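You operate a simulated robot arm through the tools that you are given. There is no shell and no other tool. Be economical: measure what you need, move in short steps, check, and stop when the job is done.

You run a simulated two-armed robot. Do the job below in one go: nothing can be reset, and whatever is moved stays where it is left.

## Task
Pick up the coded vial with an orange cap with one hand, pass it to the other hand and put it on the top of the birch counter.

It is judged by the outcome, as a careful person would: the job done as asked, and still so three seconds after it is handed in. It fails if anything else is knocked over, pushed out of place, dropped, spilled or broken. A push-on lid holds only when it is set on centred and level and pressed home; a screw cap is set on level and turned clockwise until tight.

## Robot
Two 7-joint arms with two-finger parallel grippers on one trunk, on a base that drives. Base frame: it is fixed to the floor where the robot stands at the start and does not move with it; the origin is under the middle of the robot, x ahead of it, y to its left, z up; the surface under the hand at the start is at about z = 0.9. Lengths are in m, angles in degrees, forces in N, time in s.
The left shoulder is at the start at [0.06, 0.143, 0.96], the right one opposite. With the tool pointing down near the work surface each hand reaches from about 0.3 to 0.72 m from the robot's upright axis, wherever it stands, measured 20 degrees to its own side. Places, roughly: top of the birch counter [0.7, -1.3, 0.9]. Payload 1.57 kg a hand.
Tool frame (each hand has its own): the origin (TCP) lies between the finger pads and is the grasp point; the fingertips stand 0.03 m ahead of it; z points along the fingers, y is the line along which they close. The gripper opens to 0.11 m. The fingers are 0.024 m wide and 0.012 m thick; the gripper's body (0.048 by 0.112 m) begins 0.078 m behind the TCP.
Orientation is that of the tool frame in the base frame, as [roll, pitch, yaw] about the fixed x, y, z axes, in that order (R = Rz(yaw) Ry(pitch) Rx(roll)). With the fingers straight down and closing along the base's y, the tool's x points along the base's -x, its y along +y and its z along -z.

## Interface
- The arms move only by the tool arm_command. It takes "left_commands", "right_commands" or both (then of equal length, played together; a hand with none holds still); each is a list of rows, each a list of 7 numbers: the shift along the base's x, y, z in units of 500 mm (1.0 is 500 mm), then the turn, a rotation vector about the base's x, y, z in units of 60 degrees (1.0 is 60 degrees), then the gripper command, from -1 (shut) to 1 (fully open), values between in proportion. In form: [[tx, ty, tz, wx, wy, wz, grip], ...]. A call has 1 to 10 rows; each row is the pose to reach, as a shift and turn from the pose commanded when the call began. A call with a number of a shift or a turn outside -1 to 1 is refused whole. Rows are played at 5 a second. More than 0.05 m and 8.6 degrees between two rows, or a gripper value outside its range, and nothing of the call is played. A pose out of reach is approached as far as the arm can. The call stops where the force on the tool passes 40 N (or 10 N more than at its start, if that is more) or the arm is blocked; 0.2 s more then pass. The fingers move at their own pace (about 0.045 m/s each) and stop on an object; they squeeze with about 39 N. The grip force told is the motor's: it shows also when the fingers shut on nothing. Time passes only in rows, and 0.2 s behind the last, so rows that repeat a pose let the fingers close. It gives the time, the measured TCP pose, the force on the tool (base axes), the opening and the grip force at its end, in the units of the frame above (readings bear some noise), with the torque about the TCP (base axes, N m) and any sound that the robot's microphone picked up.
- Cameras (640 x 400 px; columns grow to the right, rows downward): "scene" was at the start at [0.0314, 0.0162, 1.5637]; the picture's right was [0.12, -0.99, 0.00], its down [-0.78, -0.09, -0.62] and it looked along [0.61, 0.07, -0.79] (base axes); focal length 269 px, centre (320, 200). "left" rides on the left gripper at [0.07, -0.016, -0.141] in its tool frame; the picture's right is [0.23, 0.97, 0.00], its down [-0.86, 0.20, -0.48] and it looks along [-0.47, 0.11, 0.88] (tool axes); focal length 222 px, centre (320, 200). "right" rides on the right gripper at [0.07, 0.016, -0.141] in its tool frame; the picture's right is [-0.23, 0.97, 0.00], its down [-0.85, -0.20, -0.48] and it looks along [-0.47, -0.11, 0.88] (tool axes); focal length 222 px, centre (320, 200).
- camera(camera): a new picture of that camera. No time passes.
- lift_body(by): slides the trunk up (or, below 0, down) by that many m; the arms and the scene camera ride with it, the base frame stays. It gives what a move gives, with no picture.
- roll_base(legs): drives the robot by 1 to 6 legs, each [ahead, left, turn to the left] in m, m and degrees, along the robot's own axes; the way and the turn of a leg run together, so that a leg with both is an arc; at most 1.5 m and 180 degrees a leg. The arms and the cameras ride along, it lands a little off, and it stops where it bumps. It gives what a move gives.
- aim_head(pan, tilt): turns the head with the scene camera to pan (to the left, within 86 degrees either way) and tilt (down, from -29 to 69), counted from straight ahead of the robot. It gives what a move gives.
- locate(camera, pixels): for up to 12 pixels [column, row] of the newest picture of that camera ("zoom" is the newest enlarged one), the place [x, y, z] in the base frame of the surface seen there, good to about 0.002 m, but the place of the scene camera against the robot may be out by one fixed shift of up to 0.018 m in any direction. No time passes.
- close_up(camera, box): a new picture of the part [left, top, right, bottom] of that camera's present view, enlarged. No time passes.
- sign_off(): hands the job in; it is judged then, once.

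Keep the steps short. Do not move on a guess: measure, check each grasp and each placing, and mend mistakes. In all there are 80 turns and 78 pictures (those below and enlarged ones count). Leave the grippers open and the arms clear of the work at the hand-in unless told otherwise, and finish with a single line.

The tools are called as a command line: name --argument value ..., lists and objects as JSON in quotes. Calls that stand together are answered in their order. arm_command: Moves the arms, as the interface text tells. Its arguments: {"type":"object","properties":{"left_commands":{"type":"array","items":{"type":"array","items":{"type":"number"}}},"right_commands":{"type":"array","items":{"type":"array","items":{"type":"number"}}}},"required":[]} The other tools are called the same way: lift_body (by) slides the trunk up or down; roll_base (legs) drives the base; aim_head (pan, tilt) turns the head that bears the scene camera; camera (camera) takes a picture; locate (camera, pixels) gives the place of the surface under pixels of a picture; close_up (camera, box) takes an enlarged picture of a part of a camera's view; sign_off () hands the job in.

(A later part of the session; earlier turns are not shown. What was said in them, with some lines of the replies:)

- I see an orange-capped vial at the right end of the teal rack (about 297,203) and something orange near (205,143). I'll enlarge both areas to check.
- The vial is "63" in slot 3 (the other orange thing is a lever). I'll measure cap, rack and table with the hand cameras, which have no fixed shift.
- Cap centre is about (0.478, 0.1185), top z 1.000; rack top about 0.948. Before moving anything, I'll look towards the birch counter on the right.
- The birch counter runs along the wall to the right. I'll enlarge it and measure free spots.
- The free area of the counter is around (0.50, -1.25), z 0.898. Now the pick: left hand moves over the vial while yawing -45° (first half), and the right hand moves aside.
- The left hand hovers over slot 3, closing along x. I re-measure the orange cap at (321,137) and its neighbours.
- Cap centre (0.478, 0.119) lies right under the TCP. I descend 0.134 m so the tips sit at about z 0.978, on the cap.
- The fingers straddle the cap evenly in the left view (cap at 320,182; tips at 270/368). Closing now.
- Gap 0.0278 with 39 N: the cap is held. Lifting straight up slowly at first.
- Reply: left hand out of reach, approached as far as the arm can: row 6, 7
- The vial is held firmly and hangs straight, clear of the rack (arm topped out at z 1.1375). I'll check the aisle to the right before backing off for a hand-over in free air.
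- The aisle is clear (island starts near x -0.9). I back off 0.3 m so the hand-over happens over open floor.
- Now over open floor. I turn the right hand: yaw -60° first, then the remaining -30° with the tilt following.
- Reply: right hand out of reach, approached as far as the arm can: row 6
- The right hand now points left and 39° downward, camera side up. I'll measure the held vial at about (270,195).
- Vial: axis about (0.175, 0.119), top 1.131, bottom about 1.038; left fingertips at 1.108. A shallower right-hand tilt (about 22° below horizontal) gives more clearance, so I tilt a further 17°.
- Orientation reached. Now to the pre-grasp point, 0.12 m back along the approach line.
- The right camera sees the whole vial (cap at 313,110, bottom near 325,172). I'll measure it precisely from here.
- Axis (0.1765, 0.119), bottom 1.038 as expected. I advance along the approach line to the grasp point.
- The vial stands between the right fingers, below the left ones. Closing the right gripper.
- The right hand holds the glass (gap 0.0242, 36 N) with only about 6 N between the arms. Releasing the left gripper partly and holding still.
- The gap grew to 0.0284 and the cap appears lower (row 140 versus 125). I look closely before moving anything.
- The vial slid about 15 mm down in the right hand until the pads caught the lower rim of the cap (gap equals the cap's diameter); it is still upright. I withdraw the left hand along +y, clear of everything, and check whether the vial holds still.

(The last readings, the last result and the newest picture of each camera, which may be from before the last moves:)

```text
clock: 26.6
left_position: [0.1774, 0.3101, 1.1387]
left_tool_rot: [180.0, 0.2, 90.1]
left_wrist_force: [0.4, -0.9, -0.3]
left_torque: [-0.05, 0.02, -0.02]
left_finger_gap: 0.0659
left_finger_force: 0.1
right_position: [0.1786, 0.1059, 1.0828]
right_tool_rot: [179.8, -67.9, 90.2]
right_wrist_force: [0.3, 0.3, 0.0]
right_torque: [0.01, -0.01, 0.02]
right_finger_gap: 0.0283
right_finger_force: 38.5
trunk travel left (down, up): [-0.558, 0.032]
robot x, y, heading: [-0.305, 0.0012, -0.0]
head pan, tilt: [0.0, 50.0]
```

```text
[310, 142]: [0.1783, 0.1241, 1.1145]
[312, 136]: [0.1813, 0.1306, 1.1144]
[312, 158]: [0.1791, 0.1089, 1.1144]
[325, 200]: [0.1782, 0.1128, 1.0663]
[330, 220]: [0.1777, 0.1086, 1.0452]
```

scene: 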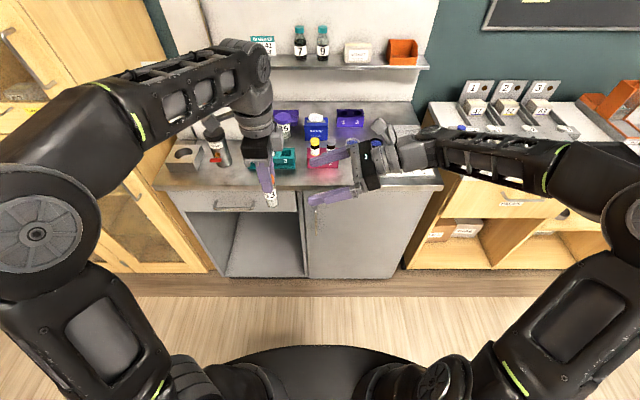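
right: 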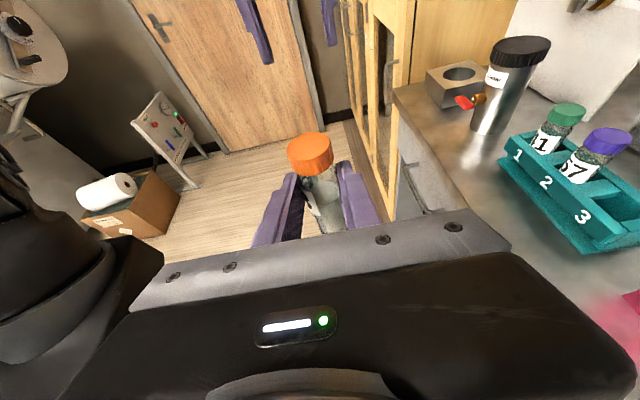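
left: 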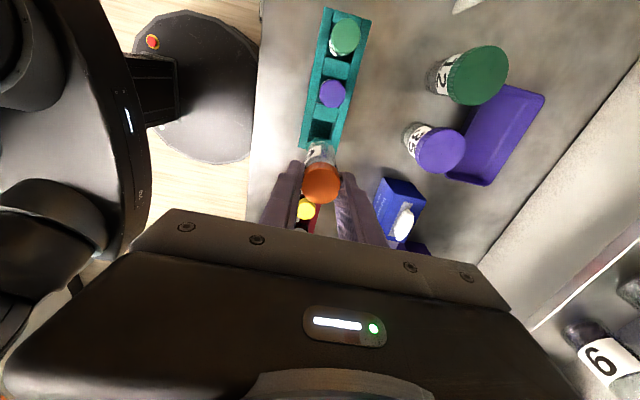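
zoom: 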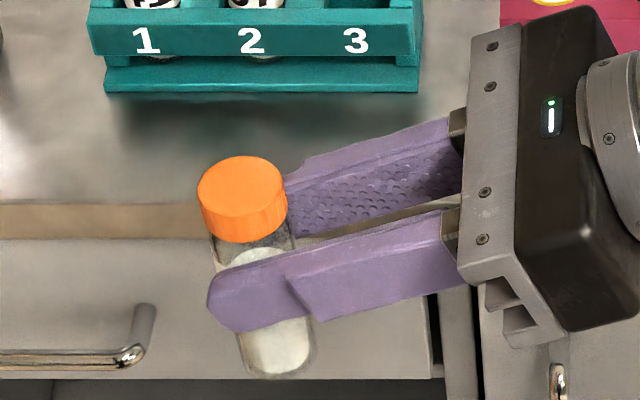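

The vial holds steady (cap top still at 1.1145) and upright, with glass seen between the pads. Now I drive 1.1 m to the right along the aisle, hands well clear of the counter.

roll_base --legs '[[0, -0.55, 0], [0, -0.55, 0]]'

aim_head --pan 0 --tilt 38

camera --camera "scene"

camera --camera "right"

```text
clock: 32.6
left_position: [0.1792, -0.7961, 1.1398]
left_tool_rot: [180.0, 0.1, 90.6]
left_wrist_force: [-0.3, 0.0, 0.3]
left_torque: [0.03, -0.04, -0.02]
left_finger_gap: 0.066
left_finger_force: 0.0
right_position: [0.1824, -0.9973, 1.0835]
right_tool_rot: [179.8, -68.0, 90.7]
right_wrist_force: [0.5, -0.6, 0.5]
right_torque: [0.01, 0.03, 0.01]
right_finger_gap: 0.0282
right_finger_force: 38.0
trunk travel left (down, up): [-0.558, 0.032]
robot x, y, heading: [-0.295, -1.106, 0.6]
head pan, tilt: [0.0, 50.0]
```

```text
clock: 33.3
left_position: [0.1796, -0.7953, 1.139]
left_tool_rot: [179.9, 0.2, 90.6]
left_wrist_force: [0.4, -0.1, 0.1]
left_torque: [0.0, 0.03, 0.04]
left_finger_gap: 0.066
left_finger_force: 0.1
right_position: [0.1822, -0.9972, 1.0833]
right_tool_rot: [179.7, -67.9, 90.7]
right_wrist_force: [-0.2, 0.7, -0.6]
right_torque: [0.01, 0.05, -0.02]
right_finger_gap: 0.0282
right_finger_force: 38.2
trunk travel left (down, up): [-0.558, 0.032]
robot x, y, heading: [-0.2946, -1.1071, 0.4]
head pan, tilt: [0.0, 38.0]
```

```text
39 pictures are left
```

scene: 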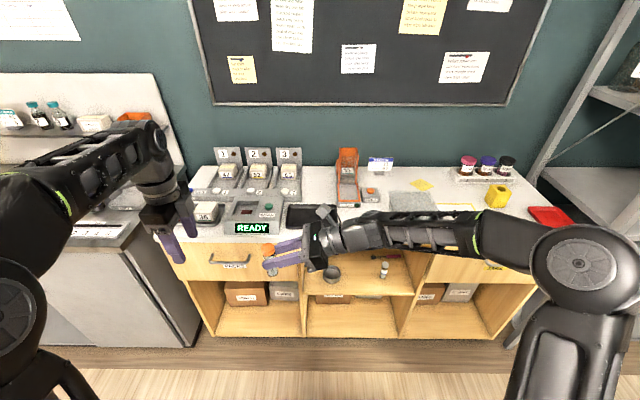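

```text
38 pictures are left
```

right: 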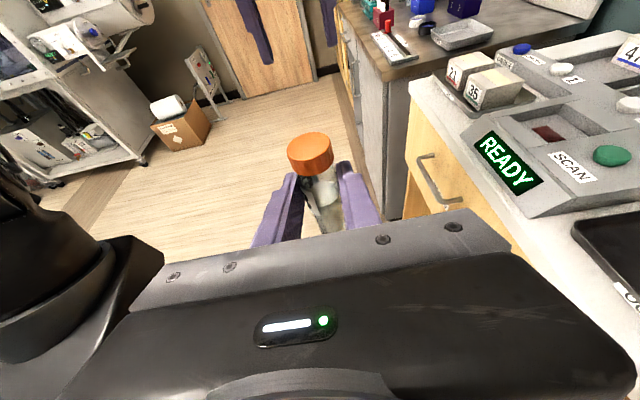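

The vial is unmoved in the grip. I enlarge the counter to map the free area.

close_up --camera "scene" --box '[270, 135, 590, 255]'

locate --camera "scene" --pixels '[[380, 209], [450, 208], [470, 220], [495, 200], [410, 200], [395, 192], [430, 192], [345, 205], [310, 215], [440, 190], [470, 195], [520, 225]]'

```text
2.00 times, centred on (430, 195) of scene
```

zoom: 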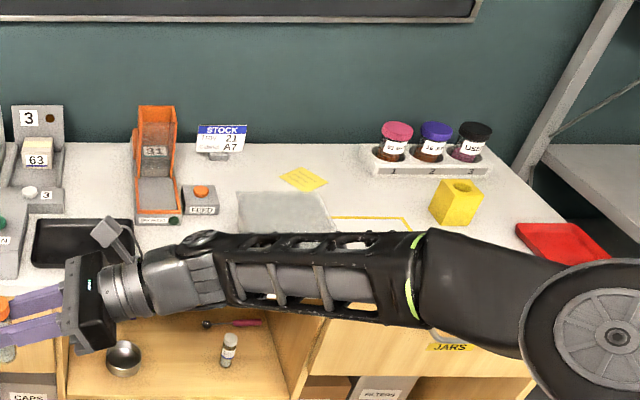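

```text
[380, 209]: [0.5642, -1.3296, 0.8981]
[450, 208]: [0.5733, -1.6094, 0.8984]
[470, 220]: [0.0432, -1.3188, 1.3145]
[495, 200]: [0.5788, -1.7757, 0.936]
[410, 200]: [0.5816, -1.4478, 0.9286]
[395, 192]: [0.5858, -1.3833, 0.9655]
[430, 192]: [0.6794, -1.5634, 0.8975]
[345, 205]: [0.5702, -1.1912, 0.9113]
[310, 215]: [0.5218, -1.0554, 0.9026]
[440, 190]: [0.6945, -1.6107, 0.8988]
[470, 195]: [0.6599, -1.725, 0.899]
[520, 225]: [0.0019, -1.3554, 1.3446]
```

The free patch lies around (0.50, -1.27), between the black tray and the clear basin (top about 0.966, y < -1.38). Turning the robot 30° to the right will let the right arm come in from the front edge, away from the basin. First I pull the left arm in, then turn.

arm_command --left_commands '[[-0.07, 0.02, 0, 0, 0, 0, 0.2], [-0.14, 0.05, 0, 0, 0, 0, 0.2], [-0.21, 0.08, 0, 0, 0, 0, 0.2], [-0.28, 0.1, 0, 0, 0, 0, 0.2]]'

roll_base --legs '[[0, 0, -30]]'

aim_head --pan 0 --tilt 45

camera --camera "scene"

```text
clock: 34.3
left_position: [0.0388, -0.7466, 1.1382]
left_tool_rot: [179.9, 0.1, 90.5]
left_wrist_force: [-0.7, 1.0, -0.4]
left_torque: [-0.04, -0.02, -0.02]
left_finger_gap: 0.0659
left_finger_force: 0.1
left hand out of reach, approached as far as the arm can: row 2
right_position: [0.1822, -0.9961, 1.0831]
right_tool_rot: [179.8, -67.9, 90.8]
right_wrist_force: [0.0, -0.2, -0.6]
right_torque: [0.0, 0.0, -0.01]
right_finger_gap: 0.0285
right_finger_force: 38.5
trunk travel left (down, up): [-0.558, 0.032]
robot x, y, heading: [-0.2956, -1.1057, 0.4]
head pan, tilt: [0.0, 38.0]
```

```text
clock: 36.2
left_position: [0.1761, -0.9626, 1.1381]
left_tool_rot: [180.0, 0.1, 60.6]
left_wrist_force: [0.5, 0.0, -0.8]
left_torque: [-0.01, 0.0, 0.03]
left_finger_gap: 0.066
left_finger_force: 0.1
right_position: [0.1739, -1.2512, 1.0831]
right_tool_rot: [179.8, -67.9, 60.7]
right_wrist_force: [0.0, -0.7, 0.1]
right_torque: [-0.03, 0.03, -0.02]
right_finger_gap: 0.0283
right_finger_force: 38.7
trunk travel left (down, up): [-0.558, 0.032]
robot x, y, heading: [-0.2955, -1.1065, -29.3]
head pan, tilt: [0.0, 38.0]
```

```text
clock: 36.9
left_position: [0.1762, -0.9623, 1.1365]
left_tool_rot: [179.8, 0.2, 60.6]
left_wrist_force: [-0.1, 0.1, 0.4]
left_torque: [0.02, 0.02, 0.0]
left_finger_gap: 0.0661
left_finger_force: 0.0
right_position: [0.1736, -1.2517, 1.0834]
right_tool_rot: [179.8, -67.8, 60.7]
right_wrist_force: [0.3, -0.5, -0.5]
right_torque: [0.02, -0.03, 0.02]
right_finger_gap: 0.0284
right_finger_force: 37.8
trunk travel left (down, up): [-0.558, 0.032]
robot x, y, heading: [-0.289, -1.108, -29.3]
head pan, tilt: [0.0, 45.0]
```

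```text
36 pictures are left
```

scene: 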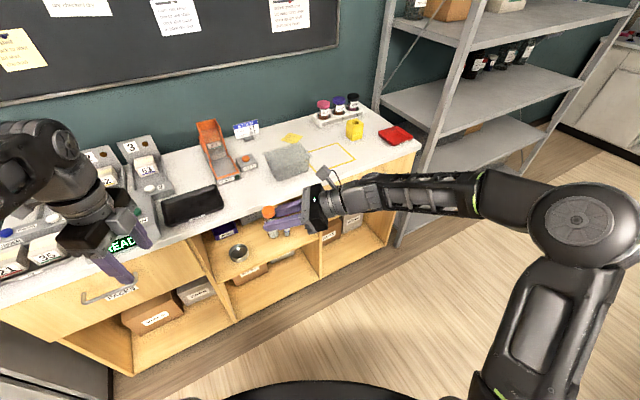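

Now the counter is well visible. I enlarge the area between the black tray and the basin and measure it.

close_up --camera "scene" --box '[150, 110, 390, 260]'

locate --camera "scene" --pixels '[[222, 205], [235, 195], [245, 190], [255, 195], [240, 205], [262, 180], [268, 180], [290, 178], [226, 180], [215, 195], [250, 170], [290, 150]]'

```text
2.67 times, centred on (270, 185) of scene
```

zoom: 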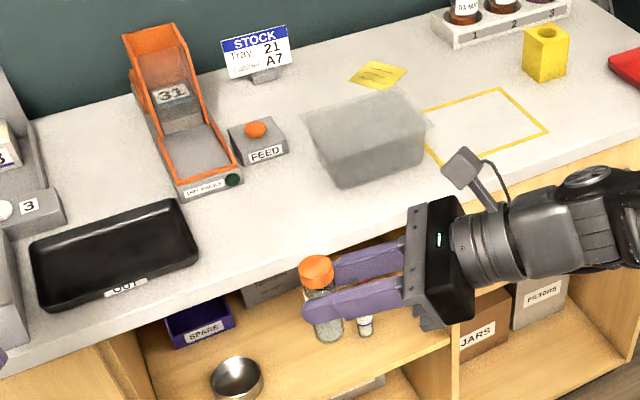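

```text
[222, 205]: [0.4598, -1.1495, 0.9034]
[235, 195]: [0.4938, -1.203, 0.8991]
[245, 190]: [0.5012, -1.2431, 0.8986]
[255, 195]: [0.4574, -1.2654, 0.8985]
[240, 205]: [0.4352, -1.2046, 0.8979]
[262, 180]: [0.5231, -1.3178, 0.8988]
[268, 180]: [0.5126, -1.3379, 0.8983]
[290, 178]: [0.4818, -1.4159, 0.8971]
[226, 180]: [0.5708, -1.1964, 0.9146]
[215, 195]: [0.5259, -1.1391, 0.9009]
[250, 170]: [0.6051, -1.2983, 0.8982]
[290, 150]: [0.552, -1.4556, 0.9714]
```

The target is (0.475, -1.23): 7 cm from the tray and clear of the basin corner (about 0.495, -1.385). I drive 0.252 ahead and 0.152 left (robot axes); the vial bottom passes about 0.12 m above the counter.

roll_base --legs '[[0.252, 0.152, 0]]'

camera --camera "scene"

camera --camera "right"

```text
clock: 38.9
left_position: [0.4702, -0.9536, 1.1381]
left_tool_rot: [179.8, 0.2, 60.6]
left_wrist_force: [0.3, 0.6, 0.7]
left_torque: [0.05, 0.04, -0.04]
left_finger_gap: 0.0662
left_finger_force: 0.0
right_position: [0.4677, -1.2424, 1.0837]
right_tool_rot: [179.9, -67.9, 60.6]
right_wrist_force: [-0.2, 0.1, 0.2]
right_torque: [0.02, 0.02, 0.01]
right_finger_gap: 0.0282
right_finger_force: 38.3
trunk travel left (down, up): [-0.558, 0.032]
robot x, y, heading: [-0.0011, -1.1025, -29.6]
head pan, tilt: [0.0, 45.0]
```

```text
34 pictures are left
```

scene: 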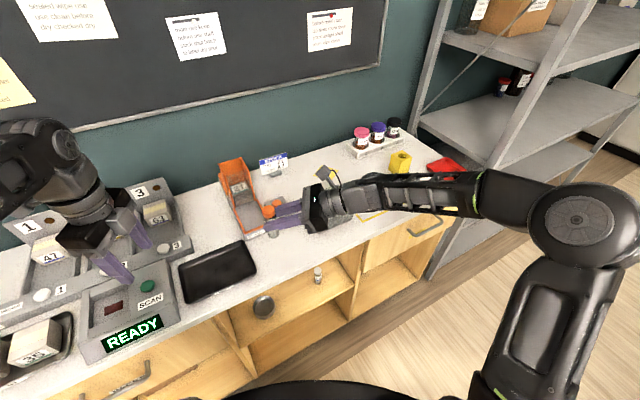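

```text
33 pictures are left
```

right: 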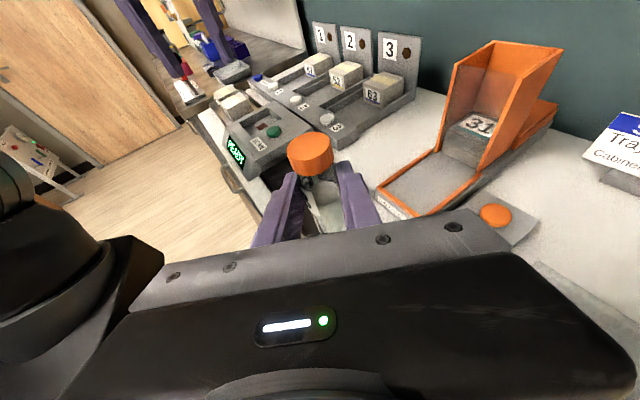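

locate --camera "right" --pixels '[[312, 145], [330, 218], [295, 170], [365, 165], [400, 215], [380, 195], [258, 205], [530, 270]]'

locate --camera "scene" --pixels '[[350, 205], [400, 205], [440, 205], [470, 205], [330, 215], [320, 225], [250, 265]]'

close_up --camera "scene" --box '[170, 130, 410, 280]'

```text
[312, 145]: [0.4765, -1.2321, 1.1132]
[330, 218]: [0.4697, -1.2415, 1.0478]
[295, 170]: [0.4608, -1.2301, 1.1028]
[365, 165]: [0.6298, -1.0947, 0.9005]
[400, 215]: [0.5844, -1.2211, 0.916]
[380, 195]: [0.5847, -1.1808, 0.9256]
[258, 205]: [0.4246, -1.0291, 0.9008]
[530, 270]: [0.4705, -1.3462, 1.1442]
```

```text
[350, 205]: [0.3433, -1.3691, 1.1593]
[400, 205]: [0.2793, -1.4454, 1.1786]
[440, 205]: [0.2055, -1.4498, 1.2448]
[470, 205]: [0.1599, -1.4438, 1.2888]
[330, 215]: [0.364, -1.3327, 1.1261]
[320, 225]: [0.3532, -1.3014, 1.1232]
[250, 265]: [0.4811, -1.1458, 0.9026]
```

```text
2.67 times, centred on (290, 205) of scene
```

zoom: 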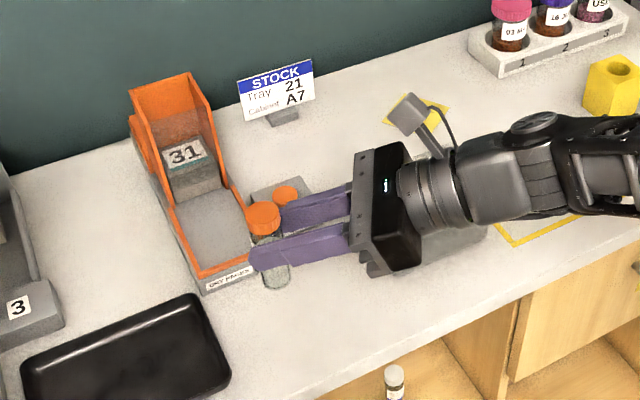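

The vial is at (0.477, -1.231), feeder front at x 0.58, tray edge at y -1.15; the forearm lies in front of the counter. I lower 0.095 m first.

arm_command --right_commands '[[0, 0, -0.05, 0, 0, 0, -1], [0, 0, -0.1, 0, 0, 0, -1], [0, 0, -0.15, 0, 0, 0, -1], [0, 0, -0.19, 0, 0, 0, -1]]'

close_up --camera "scene" --box '[210, 180, 370, 280]'

close_up --camera "right" --box '[240, 115, 400, 240]'

```text
clock: 39.9
left_position: [0.4674, -0.9534, 1.1373]
left_tool_rot: [179.9, 0.2, 60.7]
left_wrist_force: [0.1, -0.7, 0.2]
left_torque: [0.05, 0.0, 0.03]
left_finger_gap: 0.0658
left_finger_force: 0.2
right_position: [0.4663, -1.2416, 0.9882]
right_tool_rot: [179.7, -67.8, 60.8]
right_wrist_force: [-0.2, 0.7, 0.3]
right_torque: [0.01, -0.03, 0.0]
right_finger_gap: 0.0284
right_finger_force: 38.5
trunk travel left (down, up): [-0.558, 0.032]
robot x, y, heading: [-0.0018, -1.0983, -29.1]
head pan, tilt: [0.0, 45.0]
```

```text
4.00 times, centred on (290, 230) of scene
```

zoom: 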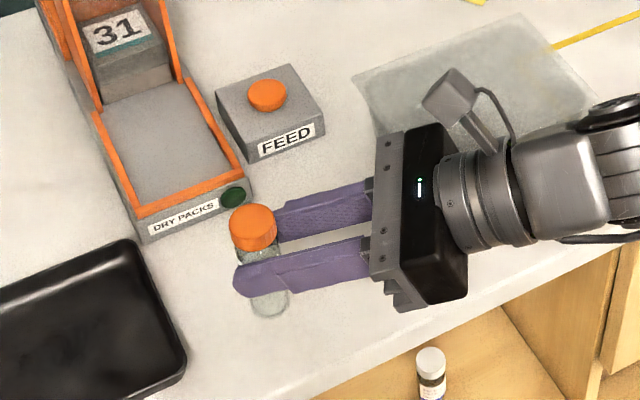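

```text
3.20 times, centred on (320, 178) of right
```

zoom: 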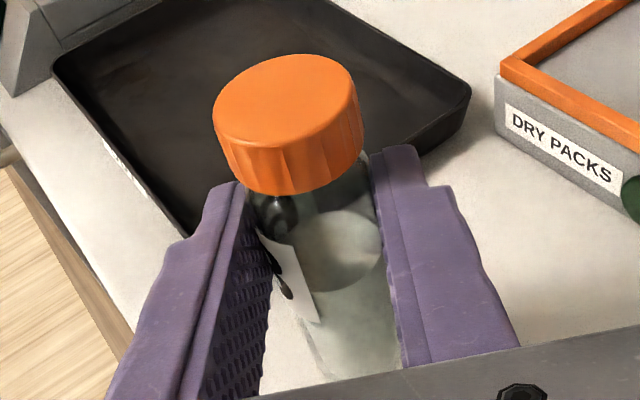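

Upright and clear. Before the last 3 cm I check the distance between the basin and the gripper body.

locate --camera "zoom" --pixels '[[440, 210], [300, 120]]'

close_up --camera "scene" --box '[210, 180, 370, 280]'

locate --camera "zoom" --pixels '[[360, 78], [368, 95], [374, 120], [400, 70], [405, 128], [390, 135], [450, 120], [490, 145], [500, 100]]'

```text
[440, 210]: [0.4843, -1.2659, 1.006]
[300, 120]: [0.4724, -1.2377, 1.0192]
```

```text
4.00 times, centred on (290, 230) of scene
```

zoom: 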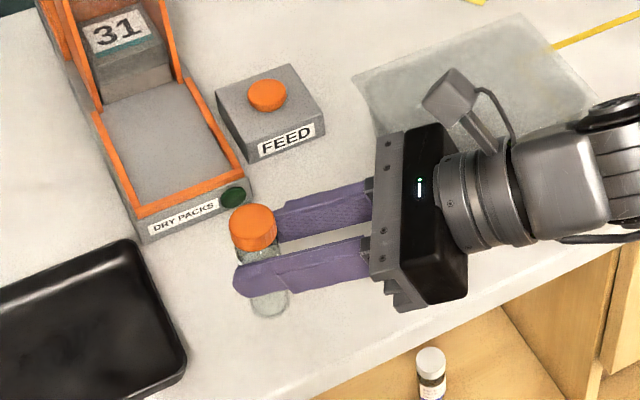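

```text
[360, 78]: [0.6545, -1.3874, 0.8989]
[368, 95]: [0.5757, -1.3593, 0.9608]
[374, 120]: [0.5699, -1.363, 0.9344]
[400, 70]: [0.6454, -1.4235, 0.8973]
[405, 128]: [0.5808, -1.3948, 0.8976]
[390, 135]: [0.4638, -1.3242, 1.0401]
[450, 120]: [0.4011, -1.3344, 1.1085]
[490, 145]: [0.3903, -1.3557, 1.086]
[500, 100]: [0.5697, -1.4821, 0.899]
```

About 5 cm of clearance to the basin. Lowering a further 22 mm, then in small steps.

arm_command --right_commands '[[0, 0, -0.015, 0, 0, 0, -1], [0, 0, -0.03, 0, 0, 0, -1], [0, 0, -0.044, 0, 0, 0, -1]]'

arm_command --right_commands '[[0, 0, -0.003, 0, 0, 0, -1], [0, 0, -0.006, 0, 0, 0, -1]]'

close_up --camera "scene" --box '[240, 220, 320, 270]'

```text
clock: 40.7
left_position: [0.4703, -0.9539, 1.1384]
left_tool_rot: [179.9, 0.2, 60.7]
left_wrist_force: [0.6, 0.7, 0.0]
left_torque: [0.03, -0.01, -0.03]
left_finger_gap: 0.0662
left_finger_force: 0.1
right_position: [0.4671, -1.2416, 0.9642]
right_tool_rot: [179.7, -67.9, 60.8]
right_wrist_force: [-0.4, 0.7, -0.5]
right_torque: [0.0, 0.02, 0.0]
right_finger_gap: 0.0282
right_finger_force: 38.1
trunk travel left (down, up): [-0.558, 0.032]
robot x, y, heading: [-0.0033, -1.0971, -29.4]
head pan, tilt: [0.0, 45.0]
```

```text
clock: 41.3
left_position: [0.4698, -0.9532, 1.139]
left_tool_rot: [179.9, 0.3, 60.6]
left_wrist_force: [1.0, -0.5, 1.3]
left_torque: [0.02, -0.02, -0.03]
left_finger_gap: 0.0659
left_finger_force: 0.0
right_position: [0.4682, -1.2421, 0.9634]
right_tool_rot: [179.7, -68.0, 60.8]
right_wrist_force: [1.4, -1.8, 3.3]
right_torque: [0.02, -0.06, 0.01]
right_finger_gap: 0.0281
right_finger_force: 38.6
trunk travel left (down, up): [-0.558, 0.032]
robot x, y, heading: [0.0009, -1.1003, -29.6]
head pan, tilt: [0.0, 45.0]
```

```text
8.00 times, centred on (280, 245) of scene
```

zoom: 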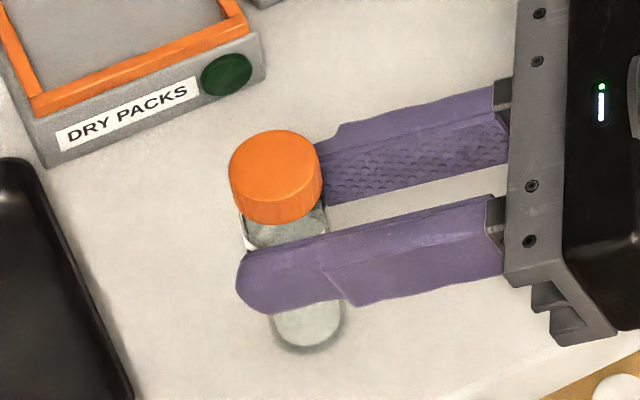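

A 3.3 N upward force shows first contact at TCP z 0.963. One or two more millimetres to seat it.

arm_command --right_commands '[[0, 0, -0.002, 0, 0, 0, -1], [0, 0, -0.004, 0, 0, 0, -1]]'

camera --camera "right"

locate --camera "right" --pixels '[[312, 140], [312, 150], [302, 145], [322, 145], [330, 218]]'

```text
clock: 41.9
left_position: [0.4688, -0.9528, 1.1394]
left_tool_rot: [180.0, 0.1, 60.6]
left_wrist_force: [-1.3, 0.4, 0.8]
left_torque: [-0.02, -0.02, -0.01]
left_finger_gap: 0.0659
left_finger_force: 0.0
right_position: [0.4674, -1.2431, 0.9629]
right_tool_rot: [179.5, -68.2, 61.0]
right_wrist_force: [1.2, -1.6, 14.2]
right_torque: [0.24, -0.23, -0.04]
right_finger_gap: 0.0282
right_finger_force: 38.4
trunk travel left (down, up): [-0.558, 0.032]
robot x, y, heading: [-0.0022, -1.1028, -29.5]
head pan, tilt: [0.0, 45.0]
```

```text
27 pictures are left
```

right: 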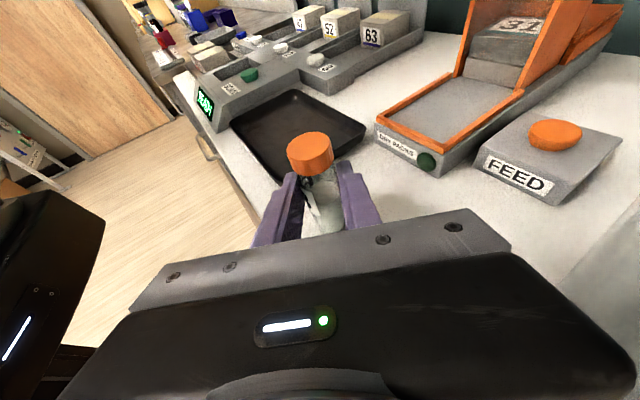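

```text
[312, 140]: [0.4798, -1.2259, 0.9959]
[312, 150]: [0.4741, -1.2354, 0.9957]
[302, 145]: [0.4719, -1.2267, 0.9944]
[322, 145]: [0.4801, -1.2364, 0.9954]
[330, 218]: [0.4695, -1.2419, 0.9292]
```

14 N: firmly seated, cap top level at 0.9955. I ease off 1.5 mm of press and open the fingers gradually.

arm_command --right_commands '[[0, 0, 0.003, 0, 0, 0, -1], [0, 0, 0.003, 0, 0, 0, -0.4], [0, 0, 0.003, 0, 0, 0, -0.2], [0, 0, 0.003, 0, 0, 0, 0], [0, 0, 0.003, 0, 0, 0, 0.2], [0, 0, 0.003, 0, 0, 0, 0.2]]'

camera --camera "right"

close_up --camera "scene" --box '[210, 190, 370, 290]'

```text
clock: 43.3
left_position: [0.4697, -0.9538, 1.1377]
left_tool_rot: [180.0, 0.2, 60.6]
left_wrist_force: [-0.9, -0.7, -0.6]
left_torque: [0.01, -0.03, -0.01]
left_finger_gap: 0.066
left_finger_force: 0.0
right_position: [0.4677, -1.2424, 0.9636]
right_tool_rot: [179.7, -67.9, 60.7]
right_wrist_force: [0.2, 0.4, -0.1]
right_torque: [0.04, -0.01, 0.02]
right_finger_gap: 0.066
right_finger_force: 0.0
trunk travel left (down, up): [-0.558, 0.032]
robot x, y, heading: [-0.0026, -1.0953, -29.2]
head pan, tilt: [0.0, 45.0]
```

```text
26 pictures are left
```

right: 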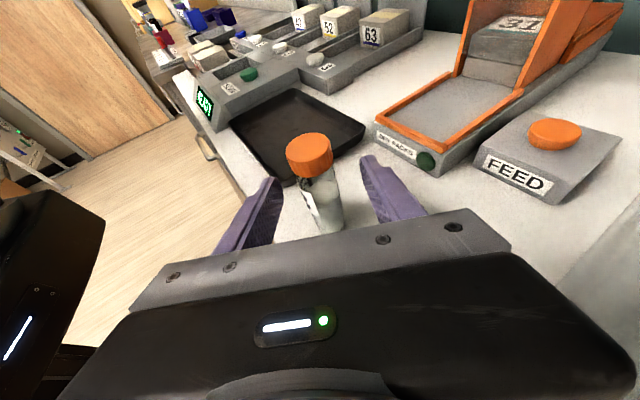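

```text
4.00 times, centred on (290, 240) of scene
```

zoom: 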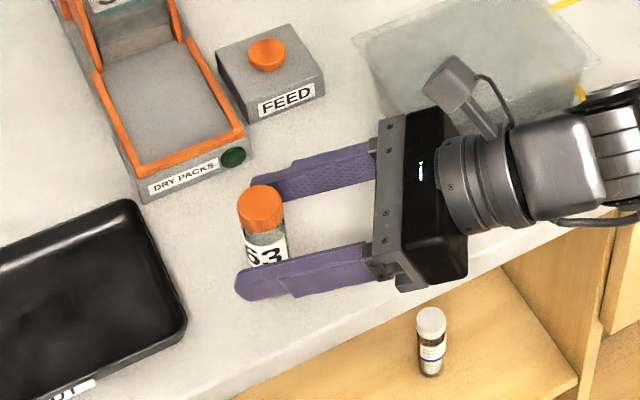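

The vial stands by itself, fingers clear on both sides. I withdraw straight back along the approach line.

arm_command --right_commands '[[-0.027, -0.048, 0.022, 0, 0, 0, 0.2], [-0.054, -0.096, 0.045, 0, 0, 0, 0.2], [-0.081, -0.145, 0.067, 0, 0, 0, 0.2], [-0.109, -0.194, 0.09, 0, 0, 0, 0.2], [-0.136, -0.242, 0.112, 0, 0, 0, 0.2]]'

camera --camera "scene"

```text
clock: 44.5
left_position: [0.4692, -0.9542, 1.1395]
left_tool_rot: [179.9, 0.0, 60.6]
left_wrist_force: [0.2, -0.3, 0.2]
left_torque: [0.0, -0.01, -0.03]
left_finger_gap: 0.0662
left_finger_force: 0.0
right_position: [0.4016, -1.3643, 1.0207]
right_tool_rot: [179.7, -67.9, 60.8]
right_wrist_force: [0.2, -0.1, 0.3]
right_torque: [-0.02, -0.01, 0.0]
right_finger_gap: 0.0657
right_finger_force: 0.1
trunk travel left (down, up): [-0.558, 0.032]
robot x, y, heading: [-0.0033, -1.0954, -29.6]
head pan, tilt: [0.0, 45.0]
```

```text
24 pictures are left
```

scene: 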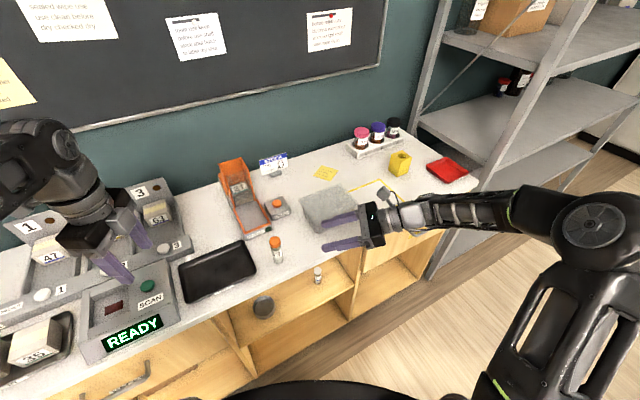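

The vial stands free on the counter. I back the robot off along its earlier path, open both grippers fully, and check the scene.

roll_base --legs '[[-0.252, -0.152, 0]]'

arm_command --left_commands '[[0, 0, 0, 0, 0, 0, 1], [0, 0, 0, 0, 0, 0, 1], [0, 0, 0, 0, 0, 0, 1]]' --right_commands '[[0, 0, 0, 0, 0, 0, 1], [0, 0, 0, 0, 0, 0, 1], [0, 0, 0, 0, 0, 0, 1]]'

close_up --camera "scene" --box '[100, 90, 420, 290]'

close_up --camera "scene" --box '[210, 160, 290, 210]'

```text
clock: 46.5
left_position: [0.1704, -0.9588, 1.1383]
left_tool_rot: [180.0, 0.2, 61.0]
left_wrist_force: [0.0, 1.1, -0.8]
left_torque: [0.0, -0.04, 0.02]
left_finger_gap: 0.0659
left_finger_force: 0.1
right_position: [0.1048, -1.3705, 1.0205]
right_tool_rot: [179.7, -68.0, 61.3]
right_wrist_force: [-0.9, 0.1, 0.4]
right_torque: [-0.01, 0.0, 0.0]
right_finger_gap: 0.066
right_finger_force: 0.1
trunk travel left (down, up): [-0.558, 0.032]
robot x, y, heading: [-0.3008, -1.1044, -29.2]
head pan, tilt: [0.0, 45.0]
```

```text
clock: 47.3
left_position: [0.1714, -0.9591, 1.1376]
left_tool_rot: [179.9, 0.2, 61.0]
left_wrist_force: [-1.0, 0.3, 0.1]
left_torque: [0.0, 0.02, 0.03]
left_finger_gap: 0.1098
left_finger_force: 0.1
right_position: [0.1066, -1.3705, 1.0199]
right_tool_rot: [179.6, -68.0, 61.2]
right_wrist_force: [-0.6, -0.2, 0.1]
right_torque: [0.04, 0.0, 0.0]
right_finger_gap: 0.1099
right_finger_force: 0.1
trunk travel left (down, up): [-0.558, 0.032]
robot x, y, heading: [-0.3016, -1.1065, -28.8]
head pan, tilt: [0.0, 45.0]
```

```text
2.00 times, centred on (260, 190) of scene
```

zoom: 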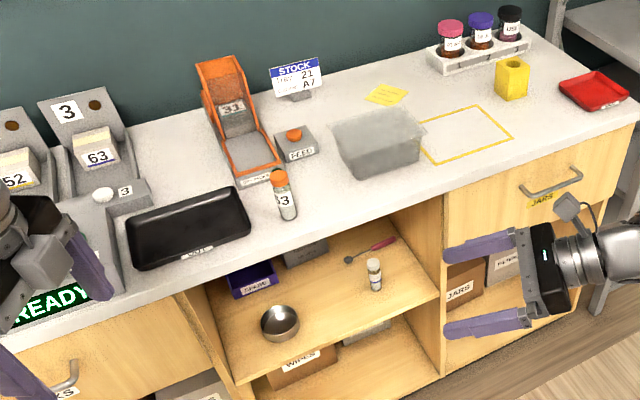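

```text
8.00 times, centred on (250, 185) of scene
```

zoom: 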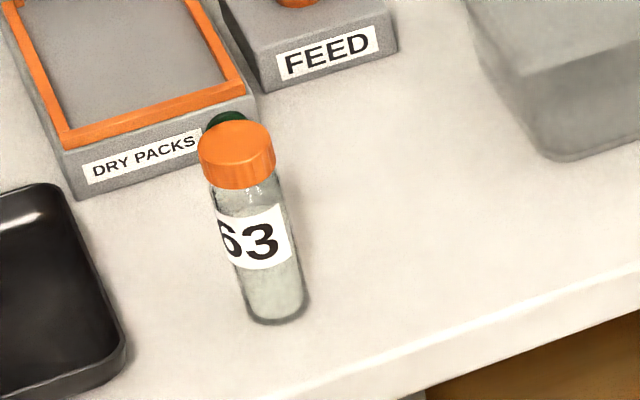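

Vial 63 stands upright on the birch counter with nothing else displaced, the arms are clear and the grippers open, so I hand in.

sign_off

```text
The job is handed in.
```

Vial 63, the one with the orange cap, was picked up with the left hand, passed to the right hand, and now stands upright on top of the birch counter.
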